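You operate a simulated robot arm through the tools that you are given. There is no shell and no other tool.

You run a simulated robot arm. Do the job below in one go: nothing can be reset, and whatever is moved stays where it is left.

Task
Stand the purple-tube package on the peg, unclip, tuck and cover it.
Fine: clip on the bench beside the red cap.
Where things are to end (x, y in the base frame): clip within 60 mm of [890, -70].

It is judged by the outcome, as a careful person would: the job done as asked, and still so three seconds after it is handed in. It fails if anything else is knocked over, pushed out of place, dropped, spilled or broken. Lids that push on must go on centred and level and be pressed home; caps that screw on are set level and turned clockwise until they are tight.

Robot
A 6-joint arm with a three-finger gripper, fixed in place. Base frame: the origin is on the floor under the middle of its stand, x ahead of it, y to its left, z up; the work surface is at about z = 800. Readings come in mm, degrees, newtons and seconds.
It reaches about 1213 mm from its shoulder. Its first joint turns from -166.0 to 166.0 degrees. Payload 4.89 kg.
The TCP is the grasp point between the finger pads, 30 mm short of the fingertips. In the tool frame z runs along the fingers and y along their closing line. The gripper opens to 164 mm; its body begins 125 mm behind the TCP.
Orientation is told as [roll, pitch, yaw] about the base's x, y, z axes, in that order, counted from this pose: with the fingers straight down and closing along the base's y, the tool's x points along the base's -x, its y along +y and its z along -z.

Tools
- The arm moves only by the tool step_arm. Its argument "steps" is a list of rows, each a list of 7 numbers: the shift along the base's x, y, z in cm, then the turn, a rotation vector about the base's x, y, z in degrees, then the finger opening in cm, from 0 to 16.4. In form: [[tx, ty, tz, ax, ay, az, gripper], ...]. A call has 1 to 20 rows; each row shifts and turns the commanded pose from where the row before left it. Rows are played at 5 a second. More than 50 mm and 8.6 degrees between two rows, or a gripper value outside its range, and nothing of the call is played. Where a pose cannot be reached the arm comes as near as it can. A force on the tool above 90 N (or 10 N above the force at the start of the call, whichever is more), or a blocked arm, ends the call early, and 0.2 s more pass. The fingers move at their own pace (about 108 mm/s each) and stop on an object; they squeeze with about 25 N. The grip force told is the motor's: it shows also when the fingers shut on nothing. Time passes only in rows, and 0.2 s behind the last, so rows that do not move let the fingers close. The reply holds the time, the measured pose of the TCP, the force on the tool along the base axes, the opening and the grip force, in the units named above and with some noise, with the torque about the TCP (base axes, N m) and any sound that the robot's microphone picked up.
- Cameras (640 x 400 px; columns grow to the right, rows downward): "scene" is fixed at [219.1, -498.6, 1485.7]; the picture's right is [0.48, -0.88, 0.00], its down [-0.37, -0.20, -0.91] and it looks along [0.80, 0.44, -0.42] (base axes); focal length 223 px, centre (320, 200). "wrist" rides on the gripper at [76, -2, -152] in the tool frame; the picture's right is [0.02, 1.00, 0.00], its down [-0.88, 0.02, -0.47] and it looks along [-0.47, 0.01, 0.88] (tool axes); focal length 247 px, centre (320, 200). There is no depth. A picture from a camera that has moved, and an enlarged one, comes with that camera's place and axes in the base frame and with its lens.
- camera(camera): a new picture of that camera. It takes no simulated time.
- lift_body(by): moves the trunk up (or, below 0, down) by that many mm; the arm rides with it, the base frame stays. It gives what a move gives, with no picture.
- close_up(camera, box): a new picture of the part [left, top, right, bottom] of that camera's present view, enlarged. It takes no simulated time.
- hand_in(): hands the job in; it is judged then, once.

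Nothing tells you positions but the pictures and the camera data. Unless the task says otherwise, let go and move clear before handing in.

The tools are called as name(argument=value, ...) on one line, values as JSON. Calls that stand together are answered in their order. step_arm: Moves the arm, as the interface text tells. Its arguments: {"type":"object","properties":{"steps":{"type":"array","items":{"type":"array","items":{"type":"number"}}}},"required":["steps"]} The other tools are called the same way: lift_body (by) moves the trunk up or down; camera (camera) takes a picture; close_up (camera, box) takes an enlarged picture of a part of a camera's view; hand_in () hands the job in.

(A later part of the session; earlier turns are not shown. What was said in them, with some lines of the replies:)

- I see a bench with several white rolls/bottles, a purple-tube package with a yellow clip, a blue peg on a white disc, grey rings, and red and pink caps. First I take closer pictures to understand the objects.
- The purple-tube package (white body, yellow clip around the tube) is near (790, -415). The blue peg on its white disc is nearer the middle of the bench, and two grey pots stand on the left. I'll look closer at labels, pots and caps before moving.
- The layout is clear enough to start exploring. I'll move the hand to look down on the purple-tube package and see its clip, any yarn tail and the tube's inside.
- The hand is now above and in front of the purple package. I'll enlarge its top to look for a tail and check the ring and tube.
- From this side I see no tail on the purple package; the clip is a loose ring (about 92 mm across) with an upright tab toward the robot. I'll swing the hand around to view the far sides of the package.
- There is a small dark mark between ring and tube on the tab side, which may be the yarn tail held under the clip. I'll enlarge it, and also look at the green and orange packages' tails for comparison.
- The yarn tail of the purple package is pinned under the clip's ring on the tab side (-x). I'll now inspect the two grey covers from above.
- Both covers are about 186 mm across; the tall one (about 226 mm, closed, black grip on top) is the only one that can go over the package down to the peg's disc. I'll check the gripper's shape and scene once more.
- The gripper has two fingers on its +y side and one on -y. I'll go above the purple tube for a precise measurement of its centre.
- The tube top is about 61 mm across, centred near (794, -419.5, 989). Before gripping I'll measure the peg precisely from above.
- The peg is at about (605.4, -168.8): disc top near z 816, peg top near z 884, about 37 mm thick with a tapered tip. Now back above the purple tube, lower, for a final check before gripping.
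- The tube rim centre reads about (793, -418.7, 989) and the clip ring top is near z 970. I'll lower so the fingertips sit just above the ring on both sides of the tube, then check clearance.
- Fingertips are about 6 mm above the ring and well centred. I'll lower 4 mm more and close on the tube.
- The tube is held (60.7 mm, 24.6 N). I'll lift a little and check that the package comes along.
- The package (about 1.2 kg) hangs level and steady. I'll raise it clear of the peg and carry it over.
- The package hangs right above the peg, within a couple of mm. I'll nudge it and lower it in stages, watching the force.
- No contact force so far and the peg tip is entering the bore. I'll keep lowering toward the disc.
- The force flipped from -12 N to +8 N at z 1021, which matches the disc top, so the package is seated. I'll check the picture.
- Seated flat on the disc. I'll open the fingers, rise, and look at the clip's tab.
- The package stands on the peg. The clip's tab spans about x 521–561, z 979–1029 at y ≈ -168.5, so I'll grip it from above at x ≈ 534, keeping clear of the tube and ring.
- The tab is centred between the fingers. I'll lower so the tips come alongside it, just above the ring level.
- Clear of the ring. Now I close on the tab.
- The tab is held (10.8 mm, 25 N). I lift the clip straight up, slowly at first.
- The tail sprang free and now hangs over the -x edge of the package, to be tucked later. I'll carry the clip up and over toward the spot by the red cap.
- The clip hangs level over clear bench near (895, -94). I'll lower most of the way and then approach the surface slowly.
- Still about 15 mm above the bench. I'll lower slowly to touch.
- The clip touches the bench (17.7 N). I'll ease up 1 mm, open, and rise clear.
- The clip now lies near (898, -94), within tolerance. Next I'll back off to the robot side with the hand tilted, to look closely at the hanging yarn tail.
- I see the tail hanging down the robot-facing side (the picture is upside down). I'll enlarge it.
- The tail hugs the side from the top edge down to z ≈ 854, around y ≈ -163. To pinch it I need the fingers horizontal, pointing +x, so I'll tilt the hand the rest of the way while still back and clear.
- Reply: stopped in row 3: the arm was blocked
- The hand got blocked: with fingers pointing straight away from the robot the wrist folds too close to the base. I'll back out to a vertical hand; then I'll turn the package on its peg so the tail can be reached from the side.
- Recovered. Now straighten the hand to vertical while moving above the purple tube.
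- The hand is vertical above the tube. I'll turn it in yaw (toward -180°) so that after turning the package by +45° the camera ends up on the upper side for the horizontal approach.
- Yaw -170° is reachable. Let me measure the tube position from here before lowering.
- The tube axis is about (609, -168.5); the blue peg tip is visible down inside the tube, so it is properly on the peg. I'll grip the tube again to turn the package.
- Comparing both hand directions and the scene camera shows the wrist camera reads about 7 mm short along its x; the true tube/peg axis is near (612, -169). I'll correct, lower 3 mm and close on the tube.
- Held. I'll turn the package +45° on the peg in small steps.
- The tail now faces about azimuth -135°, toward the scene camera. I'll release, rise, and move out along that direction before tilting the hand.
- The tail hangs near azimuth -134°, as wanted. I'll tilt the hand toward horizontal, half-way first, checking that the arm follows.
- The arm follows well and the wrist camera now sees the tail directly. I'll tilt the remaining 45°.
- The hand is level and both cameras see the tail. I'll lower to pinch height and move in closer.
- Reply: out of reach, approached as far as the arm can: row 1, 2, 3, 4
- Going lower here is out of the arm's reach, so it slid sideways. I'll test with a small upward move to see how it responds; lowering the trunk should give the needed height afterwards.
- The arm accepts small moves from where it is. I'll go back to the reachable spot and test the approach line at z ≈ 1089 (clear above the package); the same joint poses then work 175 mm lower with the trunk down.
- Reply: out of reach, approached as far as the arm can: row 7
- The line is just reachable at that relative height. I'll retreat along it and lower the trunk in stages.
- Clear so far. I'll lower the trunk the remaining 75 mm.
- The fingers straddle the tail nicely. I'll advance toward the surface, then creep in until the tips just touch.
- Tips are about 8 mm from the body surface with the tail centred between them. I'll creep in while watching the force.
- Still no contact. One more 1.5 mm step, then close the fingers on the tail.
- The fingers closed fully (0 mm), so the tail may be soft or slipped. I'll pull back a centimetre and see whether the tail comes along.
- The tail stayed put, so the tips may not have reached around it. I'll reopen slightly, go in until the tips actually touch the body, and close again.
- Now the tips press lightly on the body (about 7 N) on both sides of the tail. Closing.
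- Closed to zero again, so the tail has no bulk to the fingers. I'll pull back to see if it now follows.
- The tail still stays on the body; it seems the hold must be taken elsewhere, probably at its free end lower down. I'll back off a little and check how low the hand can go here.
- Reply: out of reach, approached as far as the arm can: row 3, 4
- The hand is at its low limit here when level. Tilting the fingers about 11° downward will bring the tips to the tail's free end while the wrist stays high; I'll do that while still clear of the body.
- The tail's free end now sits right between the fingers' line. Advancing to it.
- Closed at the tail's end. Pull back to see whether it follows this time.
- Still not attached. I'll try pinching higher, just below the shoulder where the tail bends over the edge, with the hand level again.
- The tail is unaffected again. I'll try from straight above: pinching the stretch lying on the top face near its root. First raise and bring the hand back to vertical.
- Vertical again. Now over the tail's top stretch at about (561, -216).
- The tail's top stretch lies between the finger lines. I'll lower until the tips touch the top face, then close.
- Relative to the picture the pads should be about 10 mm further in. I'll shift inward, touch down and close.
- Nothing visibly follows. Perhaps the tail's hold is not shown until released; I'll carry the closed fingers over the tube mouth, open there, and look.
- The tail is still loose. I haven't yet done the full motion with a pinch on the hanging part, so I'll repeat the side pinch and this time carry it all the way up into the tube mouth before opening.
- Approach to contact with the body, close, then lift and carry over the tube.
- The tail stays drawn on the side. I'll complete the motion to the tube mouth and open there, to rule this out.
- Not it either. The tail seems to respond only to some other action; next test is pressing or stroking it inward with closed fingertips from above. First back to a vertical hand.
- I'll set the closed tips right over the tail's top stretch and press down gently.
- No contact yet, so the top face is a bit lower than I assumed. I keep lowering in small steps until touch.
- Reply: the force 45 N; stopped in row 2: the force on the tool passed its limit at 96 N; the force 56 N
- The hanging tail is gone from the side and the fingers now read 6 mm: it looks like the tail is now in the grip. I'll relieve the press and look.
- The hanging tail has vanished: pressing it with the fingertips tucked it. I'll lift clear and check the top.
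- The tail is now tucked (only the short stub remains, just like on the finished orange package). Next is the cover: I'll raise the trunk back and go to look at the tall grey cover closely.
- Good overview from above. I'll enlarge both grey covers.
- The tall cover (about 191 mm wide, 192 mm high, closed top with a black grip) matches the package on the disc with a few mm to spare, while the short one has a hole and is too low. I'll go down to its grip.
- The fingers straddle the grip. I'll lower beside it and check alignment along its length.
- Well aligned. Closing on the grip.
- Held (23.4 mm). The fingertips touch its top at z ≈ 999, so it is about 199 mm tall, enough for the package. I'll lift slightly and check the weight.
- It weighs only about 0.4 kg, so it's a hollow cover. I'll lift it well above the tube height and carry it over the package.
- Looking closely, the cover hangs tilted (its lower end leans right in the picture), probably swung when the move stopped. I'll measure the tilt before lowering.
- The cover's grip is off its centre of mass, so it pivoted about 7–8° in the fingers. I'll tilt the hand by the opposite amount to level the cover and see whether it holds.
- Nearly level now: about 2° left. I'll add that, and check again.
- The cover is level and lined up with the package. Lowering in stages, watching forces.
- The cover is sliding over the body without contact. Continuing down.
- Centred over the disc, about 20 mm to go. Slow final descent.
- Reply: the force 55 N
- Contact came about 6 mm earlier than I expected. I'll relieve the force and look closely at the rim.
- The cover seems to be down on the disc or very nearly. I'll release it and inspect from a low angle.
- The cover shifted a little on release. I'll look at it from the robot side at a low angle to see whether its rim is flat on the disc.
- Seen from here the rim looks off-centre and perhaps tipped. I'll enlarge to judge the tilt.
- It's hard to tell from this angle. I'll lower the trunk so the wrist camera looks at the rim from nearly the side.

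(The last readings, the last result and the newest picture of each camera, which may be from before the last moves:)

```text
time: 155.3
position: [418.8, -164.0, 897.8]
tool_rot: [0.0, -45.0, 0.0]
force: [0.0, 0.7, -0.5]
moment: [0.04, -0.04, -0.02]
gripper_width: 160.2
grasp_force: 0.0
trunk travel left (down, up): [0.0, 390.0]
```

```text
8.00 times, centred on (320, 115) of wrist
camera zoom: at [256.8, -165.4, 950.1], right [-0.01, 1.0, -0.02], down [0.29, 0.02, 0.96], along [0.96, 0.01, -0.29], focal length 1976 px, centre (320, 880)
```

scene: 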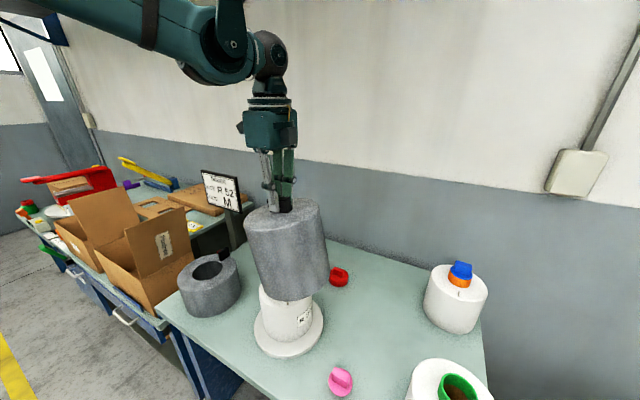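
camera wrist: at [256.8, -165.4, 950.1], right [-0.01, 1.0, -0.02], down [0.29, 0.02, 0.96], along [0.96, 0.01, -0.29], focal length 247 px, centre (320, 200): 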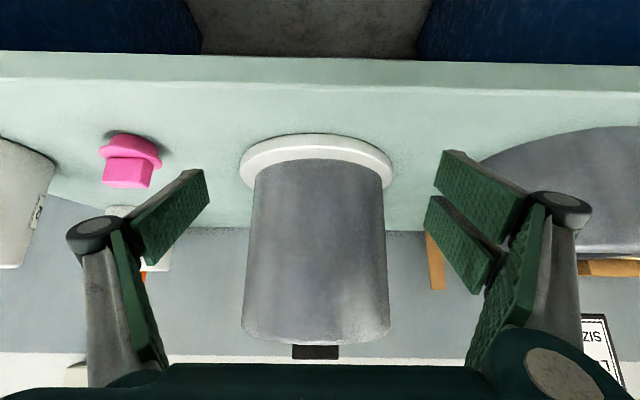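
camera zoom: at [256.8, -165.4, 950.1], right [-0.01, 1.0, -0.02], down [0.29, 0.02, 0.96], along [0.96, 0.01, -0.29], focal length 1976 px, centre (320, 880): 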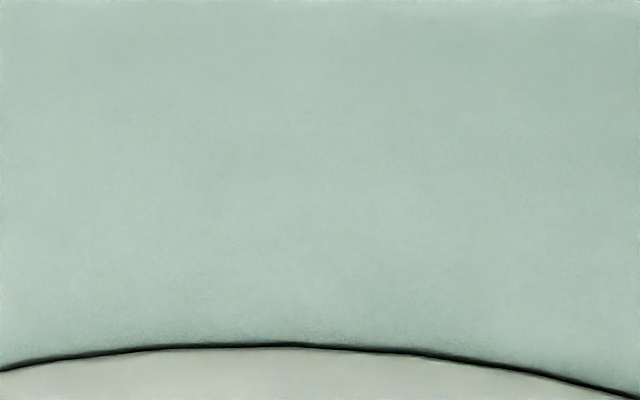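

Comparing the two heights, the rim sits on the disc (gap about 0–1 mm) but the cover is displaced roughly 10 mm in +x. So it fits; I need to re-centre it. I'll raise the trunk, straighten the hand and return above the grip.

lift_body(by=175)

step_arm(steps=[[0, 0, 2, 0, 7.5, 0, 12], [0, 0, 2, 0, 7.5, 0, 10], [0, 0, 2, 0, 7.5, 0, 8], [0, 0, 2, 0, 7.5, 0, 8], [0, 0, 2, 0, 7.5, 0, 8], [0, 0, 2, 0, 7.5, 0, 8], [1.8, 0, 0, 0, 0, -8.2, 8], [1.8, 0, 0, 0, 0, -8.2, 8], [1.8, 0, 0, 0, 0, -8.2, 8], [1.8, 0, 0, 0, 0, -8.2, 8], [1.8, 0, 0, 0, 0, -8.2, 8], [1.8, 0, 0, 0, 0, -8.2, 8], [1.8, 0, 0, 0, 0, -8.2, 8], [1.8, 0, 0, 0, 0, -8.2, 8], [1.8, 0, 0, 0, 0, -8.2, 8], [1.8, 0, 0, 0, 0, -8.2, 8], [1.5, 0, 0, 0, 0, -8.0, 8], [0, 0, -3.5, 0, 0, 0, 7], [0, 0, -3.5, 0, 0, 0, 7], [0, 0, 0, 0, 0, 0, 7]])

camera(camera="wrist")

close_up(camera="wrist", box=[190, 30, 450, 290])

```text
time: 157.2
position: [418.7, -165.9, 1071.6]
tool_rot: [-0.2, -45.0, 0.0]
force: [-0.6, -1.2, -0.9]
moment: [0.0, 0.03, 0.03]
gripper_width: 160.1
grasp_force: 0.0
trunk travel left (down, up): [-175.0, 215.0]
```

```text
time: 161.4
position: [615.6, -164.2, 1121.6]
tool_rot: [-0.1, 0.0, -89.9]
force: [0.6, 0.1, 0.2]
moment: [0.0, 0.02, -0.01]
gripper_width: 69.7
grasp_force: 0.0
trunk travel left (down, up): [-175.0, 215.0]
```

```text
taken
camera wrist: at [613.3, -87.0, 1272.4], right [1.0, 0.02, 0.0], down [0.02, -0.88, 0.47], along [0.01, -0.47, -0.88], focal length 247 px, centre (320, 200)
```

wrist: 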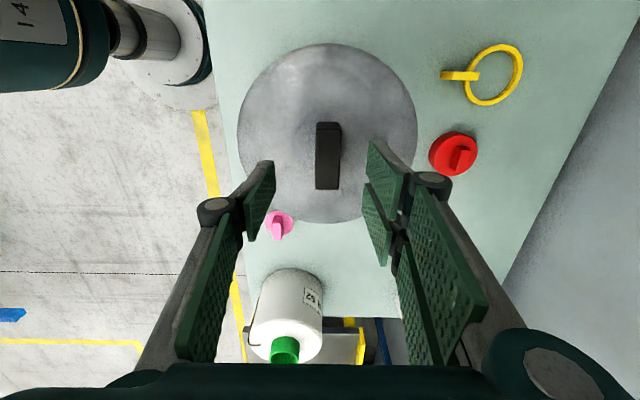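

```text
1.54 times, centred on (320, 160) of wrist
camera zoom: at [613.3, -87.0, 1272.4], right [1.0, 0.02, 0.0], down [0.02, -0.88, 0.47], along [0.01, -0.47, -0.88], focal length 380 px, centre (320, 262)
```

zoom: 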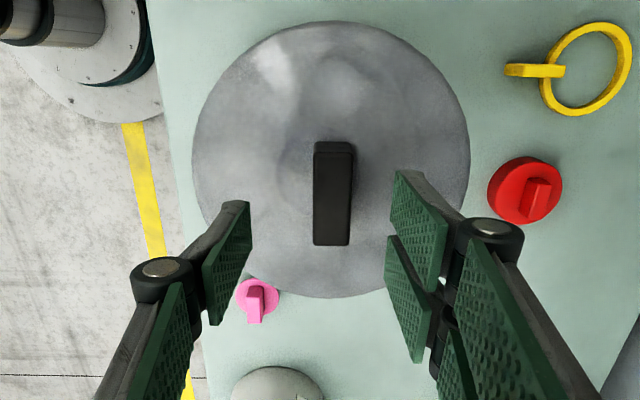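

The cover sits at about x = 622, i.e. 8–9 mm off in +x. I'll straddle its grip with the hand centred on the peg axis and close slowly, so the fingers slide the cover back to centre.

step_arm(steps=[[-0.15, -0.3, -3, 0, 0, 0, 7], [0, 0, -2.5, 0, 0, 0, 7], [0, 0, -1.0, 0, 0, 0, 7], [0, 0, 0, 0, 0, 0, 7]])

close_up(camera="wrist", box=[210, 70, 430, 270])

close_up(camera="scene", box=[240, 230, 350, 370])

```text
time: 162.4
position: [610.6, -168.9, 1056.7]
tool_rot: [-0.1, 0.0, -89.9]
force: [-0.3, -0.5, 0.3]
moment: [0.01, 0.03, -0.01]
gripper_width: 69.9
grasp_force: 0.2
trunk travel left (down, up): [-175.0, 215.0]
```

```text
2.00 times, centred on (320, 170) of wrist
camera zoom: at [609.6, -91.2, 1207.8], right [1.0, 0.02, 0.0], down [0.02, -0.88, 0.47], along [0.01, -0.47, -0.88], focal length 494 px, centre (320, 260)
```

zoom: 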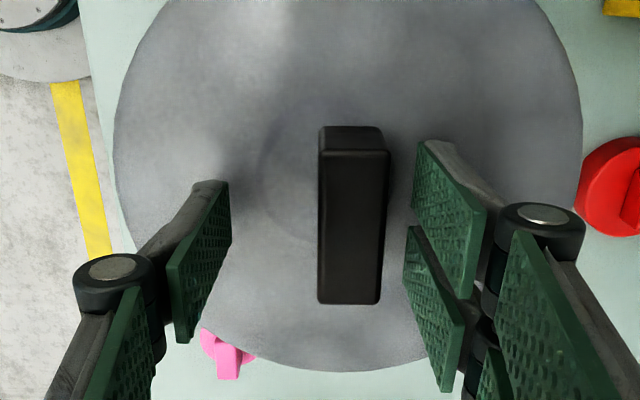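

```text
2.86 times, centred on (295, 300) of scene
camera zoom: at [219.1, -498.6, 1485.7], right [0.48, -0.88, 0.0], down [-0.37, -0.2, -0.91], along [0.8, 0.44, -0.42], focal length 637 px, centre (391, -86)
```

zoom: 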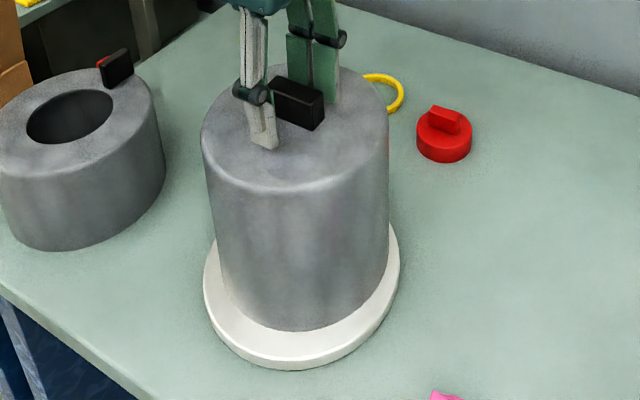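

step_arm(steps=[[0, 0, 0, 0, 0, 0, 7], [0, 0, 0, 0, 0, 0, 6]])

step_arm(steps=[[0, 0, 0, 0, 0, 0, 6]])

```text
time: 163.0
position: [611.9, -167.9, 1056.7]
tool_rot: [-0.1, -0.1, -90.1]
force: [-0.3, -0.5, -0.3]
moment: [0.0, 0.0, 0.0]
gripper_width: 59.8
grasp_force: 0.1
trunk travel left (down, up): [-175.0, 215.0]
```

```text
time: 163.4
position: [611.8, -169.0, 1055.8]
tool_rot: [-0.1, 0.0, -90.0]
force: [0.1, 0.3, 0.6]
moment: [0.03, 0.01, -0.01]
gripper_width: 59.9
grasp_force: 0.0
trunk travel left (down, up): [-175.0, 215.0]
```

step_arm(steps=[[0.18, 0, -0.3, 0, 0, 0, 6], [0, 0, 0, 0, 0, 0, 5], [0, 0, 0, 0, 0, 0, 4.2], [0, 0, 0, 0, 0, 0, 3.6], [0, 0, 0, 0, 0, 0, 3.0], [0, 0, 0, 0, 0, 0, 2.6], [0, 0, 0, 0, 0, 0, 2.2], [0, 0, 0, 0, 0, 0, 1.8], [0, 0, 0, 0, 0, 0, 1.8]])

close_up(camera="scene", box=[240, 230, 350, 370])

close_up(camera="scene", box=[255, 310, 330, 365])

close_up(camera="wrist", box=[210, 70, 430, 270])

```text
time: 165.4
position: [614.1, -168.7, 1053.8]
tool_rot: [-0.2, 0.0, -90.0]
force: [-0.7, -1.1, 0.2]
moment: [0.01, 0.0, 0.01]
gripper_width: 23.5
grasp_force: 25.2
trunk travel left (down, up): [-175.0, 215.0]
```

```text
2.86 times, centred on (295, 300) of scene
camera zoom: at [219.1, -498.6, 1485.7], right [0.48, -0.88, 0.0], down [-0.37, -0.2, -0.91], along [0.8, 0.44, -0.42], focal length 637 px, centre (391, -86)
```

zoom: 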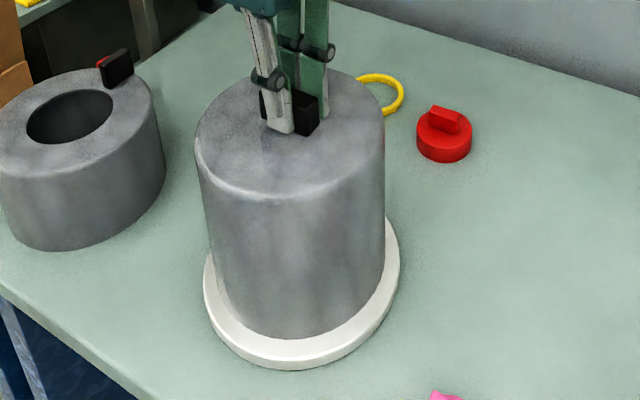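

```text
7.27 times, centred on (292, 338) of scene
camera zoom: at [219.1, -498.6, 1485.7], right [0.48, -0.88, 0.0], down [-0.37, -0.2, -0.91], along [0.8, 0.44, -0.42], focal length 1623 px, centre (520, -800)
```

zoom: 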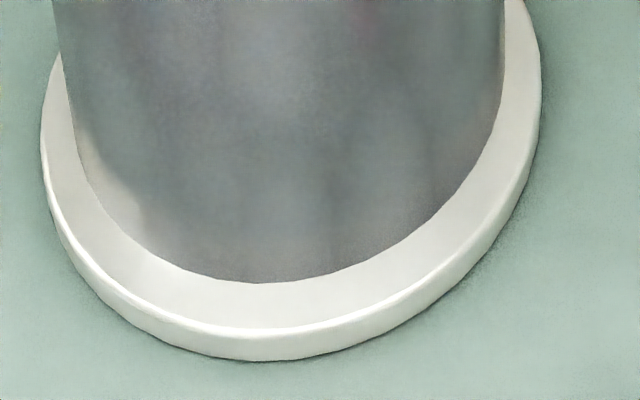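

```text
2.00 times, centred on (320, 170) of wrist
camera zoom: at [611.6, -91.0, 1205.3], right [1.0, 0.02, 0.0], down [0.02, -0.88, 0.47], along [0.01, -0.47, -0.88], focal length 494 px, centre (320, 260)
```

zoom: 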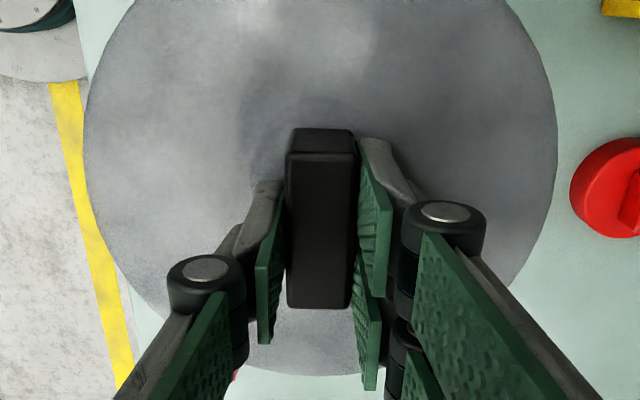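

Sliding worked: x is centred now, but it still reads about 5 mm too far in +y. I'll drag it -5 mm in y along the disc.

step_arm(steps=[[0, -0.2, 0, 0, 0, 0, 1.8], [0, -0.2, 0, 0, 0, 0, 1.8], [0, -0.1, 0, 0, 0, 0, 1.8], [0, 0, 0, 0, 0, 0, 1.8]])

close_up(camera="scene", box=[255, 310, 330, 365])

close_up(camera="scene", box=[240, 240, 350, 370])

```text
time: 166.4
position: [615.3, -174.3, 1054.1]
tool_rot: [-0.2, 0.0, -90.0]
force: [0.4, -0.8, 0.6]
moment: [0.02, -0.01, 0.02]
gripper_width: 23.7
grasp_force: 25.0
trunk travel left (down, up): [-175.0, 215.0]
```

```text
7.27 times, centred on (292, 338) of scene
camera zoom: at [219.1, -498.6, 1485.7], right [0.48, -0.88, 0.0], down [-0.37, -0.2, -0.91], along [0.8, 0.44, -0.42], focal length 1623 px, centre (520, -800)
```

zoom: 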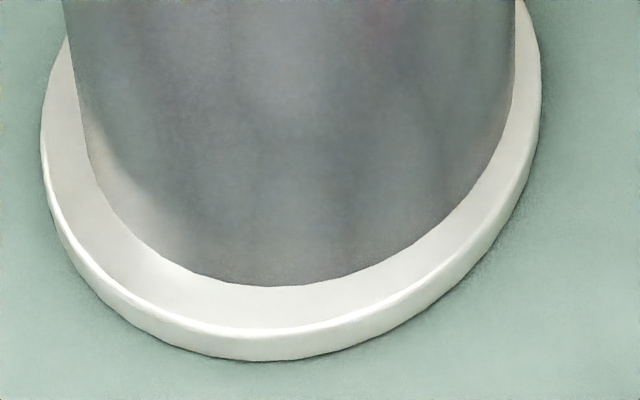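

```text
3.08 times, centred on (295, 305) of scene
camera zoom: at [219.1, -498.6, 1485.7], right [0.48, -0.88, 0.0], down [-0.37, -0.2, -0.91], along [0.8, 0.44, -0.42], focal length 686 px, centre (397, -123)
```

zoom: 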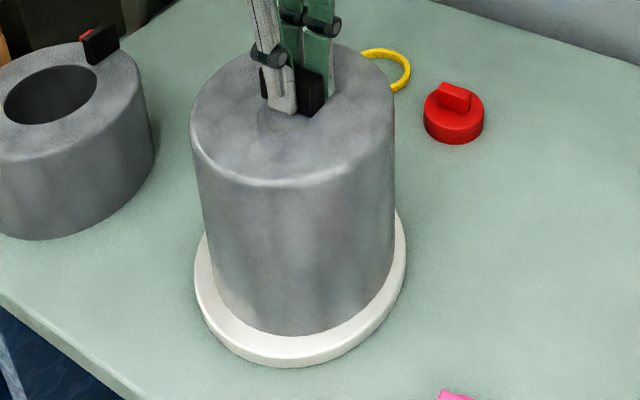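

Nearly centred (within about 3 mm). A 2 mm nudge in -x, then I'll open the fingers very gradually so they don't drag it.

step_arm(steps=[[-0.2, 0.05, 0, 0, 0, 0, 1.8], [0, 0, 0, 0, 0, 0, 1.8], [0, 0, 0, 0, 0, 0, 2.4], [0, 0, 0, 0, 0, 0, 2.45], [0, 0, 0, 0, 0, 0, 2.5], [0, 0, 0, 0, 0, 0, 2.6], [0, 0, 0, 0, 0, 0, 2.7], [0, 0, 0, 0, 0, 0, 2.8], [0, 0, 0, 0, 0, 0, 3.0], [0, 0, 0, 0, 0, 0, 3.3], [0, 0, 0, 0, 0, 0, 3.7], [0, 0, 0, 0, 0, 0, 4.2], [0, 0, 0, 0, 0, 0, 4.8], [0, 0, 0, 0, 0, 0, 5.4], [0, 0, 0, 0, 0, 0, 5.4]])

close_up(camera="scene", box=[255, 310, 330, 365])

close_up(camera="wrist", box=[210, 70, 430, 270])

```text
time: 169.6
position: [613.0, -173.6, 1052.8]
tool_rot: [-0.1, 0.0, -90.0]
force: [-0.4, -0.5, 1.4]
moment: [0.02, 0.04, -0.02]
gripper_width: 53.9
grasp_force: 0.0
trunk travel left (down, up): [-175.0, 215.0]
```

```text
7.27 times, centred on (292, 338) of scene
camera zoom: at [219.1, -498.6, 1485.7], right [0.48, -0.88, 0.0], down [-0.37, -0.2, -0.91], along [0.8, 0.44, -0.42], focal length 1623 px, centre (520, -800)
```

zoom: 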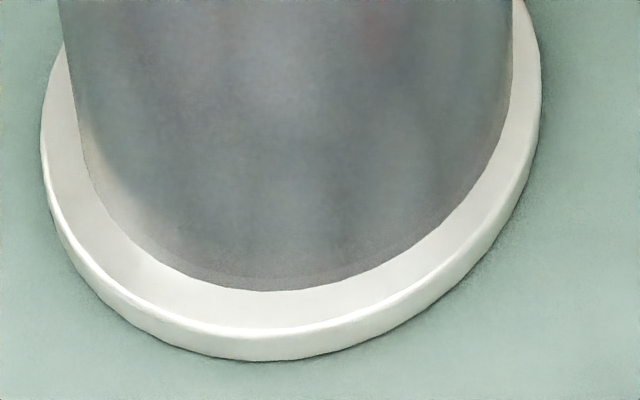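

```text
2.00 times, centred on (320, 170) of wrist
camera zoom: at [610.7, -95.6, 1205.9], right [1.0, 0.02, 0.0], down [0.02, -0.88, 0.47], along [0.01, -0.47, -0.88], focal length 494 px, centre (320, 260)
```

zoom: 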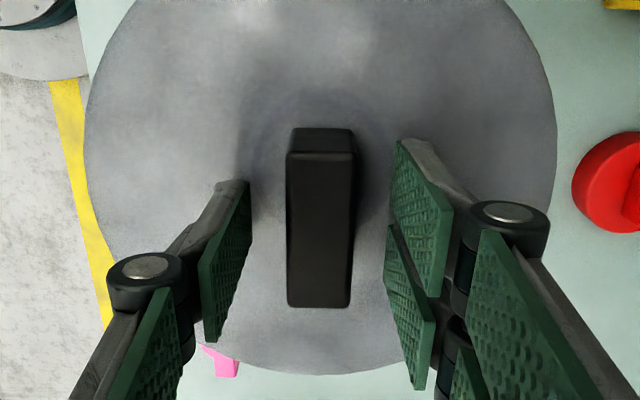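

The cover stayed put and is centred. As a check on seating, I'll lower the open fingertips onto its top and compare the contact height (1029 on the bench, so about 1047 expected when seated on the disc).

step_arm(steps=[[0, 0, -0.2, 0, 0, 0, 5.4], [0, 0, -0.15, 0, 0, 0, 5.4], [0, 0, 0, 0, 0, 0, 5.4]])

step_arm(steps=[[0, 0, -0.1, 0, 0, 0, 5.4], [0, 0, 0, 0, 0, 0, 5.4]])

step_arm(steps=[[0, 0, -0.1, 0, 0, 0, 5.4], [0, 0, 0, 0, 0, 0, 5.4]])

```text
time: 170.4
position: [612.2, -171.0, 1049.9]
tool_rot: [-0.1, 0.0, -90.0]
force: [0.1, 0.5, -0.9]
moment: [0.01, 0.05, 0.0]
gripper_width: 54.0
grasp_force: 0.1
trunk travel left (down, up): [-175.0, 215.0]
```

```text
time: 171.0
position: [612.3, -172.7, 1048.6]
tool_rot: [-0.1, 0.0, -90.0]
force: [0.3, -0.9, -1.4]
moment: [-0.01, -0.03, 0.01]
gripper_width: 53.9
grasp_force: 0.0
trunk travel left (down, up): [-175.0, 215.0]
```

```text
time: 171.6
position: [612.8, -172.9, 1048.4]
tool_rot: [-0.1, 0.0, -89.9]
force: [-0.7, 1.1, -0.9]
moment: [0.01, -0.02, -0.02]
gripper_width: 53.9
grasp_force: 0.1
trunk travel left (down, up): [-175.0, 215.0]
```

step_arm(steps=[[0, 0, -0.1, 0, 0, 0, 5.4], [0, 0, 0, 0, 0, 0, 5.4]])

step_arm(steps=[[0, 0, -0.08, 0, 0, 0, 5.4], [0, 0, 0, 0, 0, 0, 5.4]])

```text
time: 172.2
position: [612.8, -172.2, 1046.7]
tool_rot: [-0.1, 0.1, -89.9]
force: [0.4, -1.2, 7.7]
moment: [-0.05, -0.22, -0.04]
gripper_width: 54.1
grasp_force: 0.1
trunk travel left (down, up): [-175.0, 215.0]
```

```text
time: 172.8
position: [613.2, -171.8, 1047.2]
tool_rot: [-0.1, 0.0, -89.9]
force: [3.9, -1.5, 22.7]
moment: [-0.04, -0.7, -0.03]
gripper_width: 54.9
grasp_force: 1.3
trunk travel left (down, up): [-175.0, 215.0]
```

Contact at z 1046.7, exactly where a fully seated cover should be. Now I lift the hand straight up and clear.

step_arm(steps=[[0, 0, 0.3, 0, 0, 0, 5.4], [0, 0, 1, 0, 0, 0, 5.4], [0, 0, 2, 0, 0, 0, 5.4], [0, 0, 3, 0, 0, 0, 5.4], [0, 0, 4, 0, 0, 0, 5.4], [0, 0, 4, 0, 0, 0, 5.4], [-2, 0, 4, 0, 0, 0, 5.4], [-4, 0, 3, 0, 0, 0, 5.4], [-4, 0, 2, 0, 0, 0, 5.4], [-4, 0, 0, 0, 0, 0, 5.4], [0, 0, 0, 0, 0, 0, 5.4]])

camera(camera="scene")

close_up(camera="scene", box=[230, 230, 360, 370])

camera(camera="wrist")

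```text
time: 175.2
position: [469.5, -169.7, 1280.1]
tool_rot: [-0.1, 0.0, -90.1]
force: [-1.8, 0.4, 0.6]
moment: [-0.08, -0.21, -0.03]
gripper_width: 53.8
grasp_force: 0.0
trunk travel left (down, up): [-175.0, 215.0]
```

```text
taken
```

scene: 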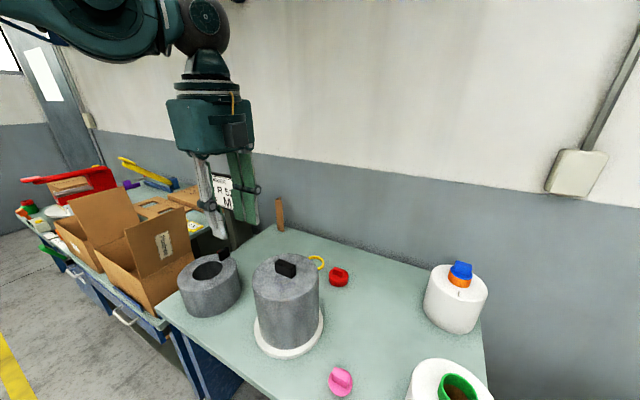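

```text
2.86 times, centred on (295, 300) of scene
camera zoom: at [219.1, -498.6, 1485.7], right [0.48, -0.88, 0.0], down [-0.37, -0.2, -0.91], along [0.8, 0.44, -0.42], focal length 637 px, centre (391, -86)
```

zoom: 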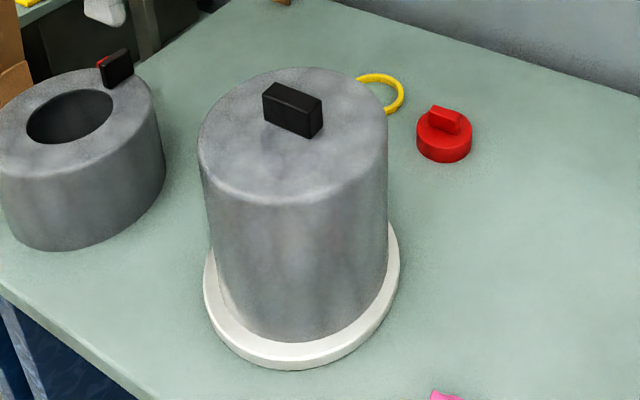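

```text
taken
camera wrist: at [467.4, -93.6, 1431.5], right [1.0, 0.02, 0.0], down [0.02, -0.88, 0.47], along [0.01, -0.47, -0.88], focal length 247 px, centre (320, 200)
```

wrist: 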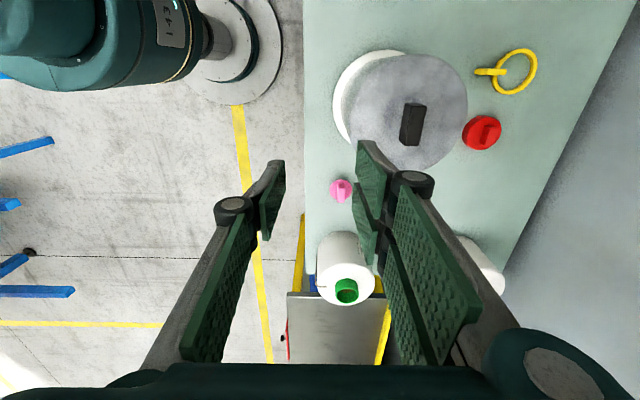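

The job is done as asked:
- **Package:** the purple-tube package stands on the peg, with its tail tucked into the package.
- **Clip:** it is off and on the bench beside the red cap, about 29 mm from [890, -70].
- **Cover:** the tall grey cover sits level, centred and fully seated on the disc.

I see nothing else out of place, and the hand is clear, so I'm handing it in.

hand_in()

```text
The job is handed in.
```

I handed the job in, and it looked right in the last pictures; I haven't been told the verdict.

- **Package:** The purple-tube package stands on the peg, flat on the disc. I turned it 45° on the peg to reach the yarn tail.
- **Clip:** It is off and lies on the bench beside the red cap. Its ring is about 29 mm from [890, -70], within the 60 mm limit.
- **Tail:** The loose yarn end is tucked in, leaving only a short stub like the one on the orange-tube package. I pressed harder than I meant to, up to 96 N, but saw no damage.
- **Cover:** I took "cover" to mean the tall grey cover, not one of the coloured caps. It sits level, centred to within about 1 mm by the pictures, and seated fully on the disc. It shifted about 10 mm when I first let go, so I gripped it again and re-centred it.

Nothing else on the bench looked moved or knocked over, and the hand was clear of everything when I handed in.
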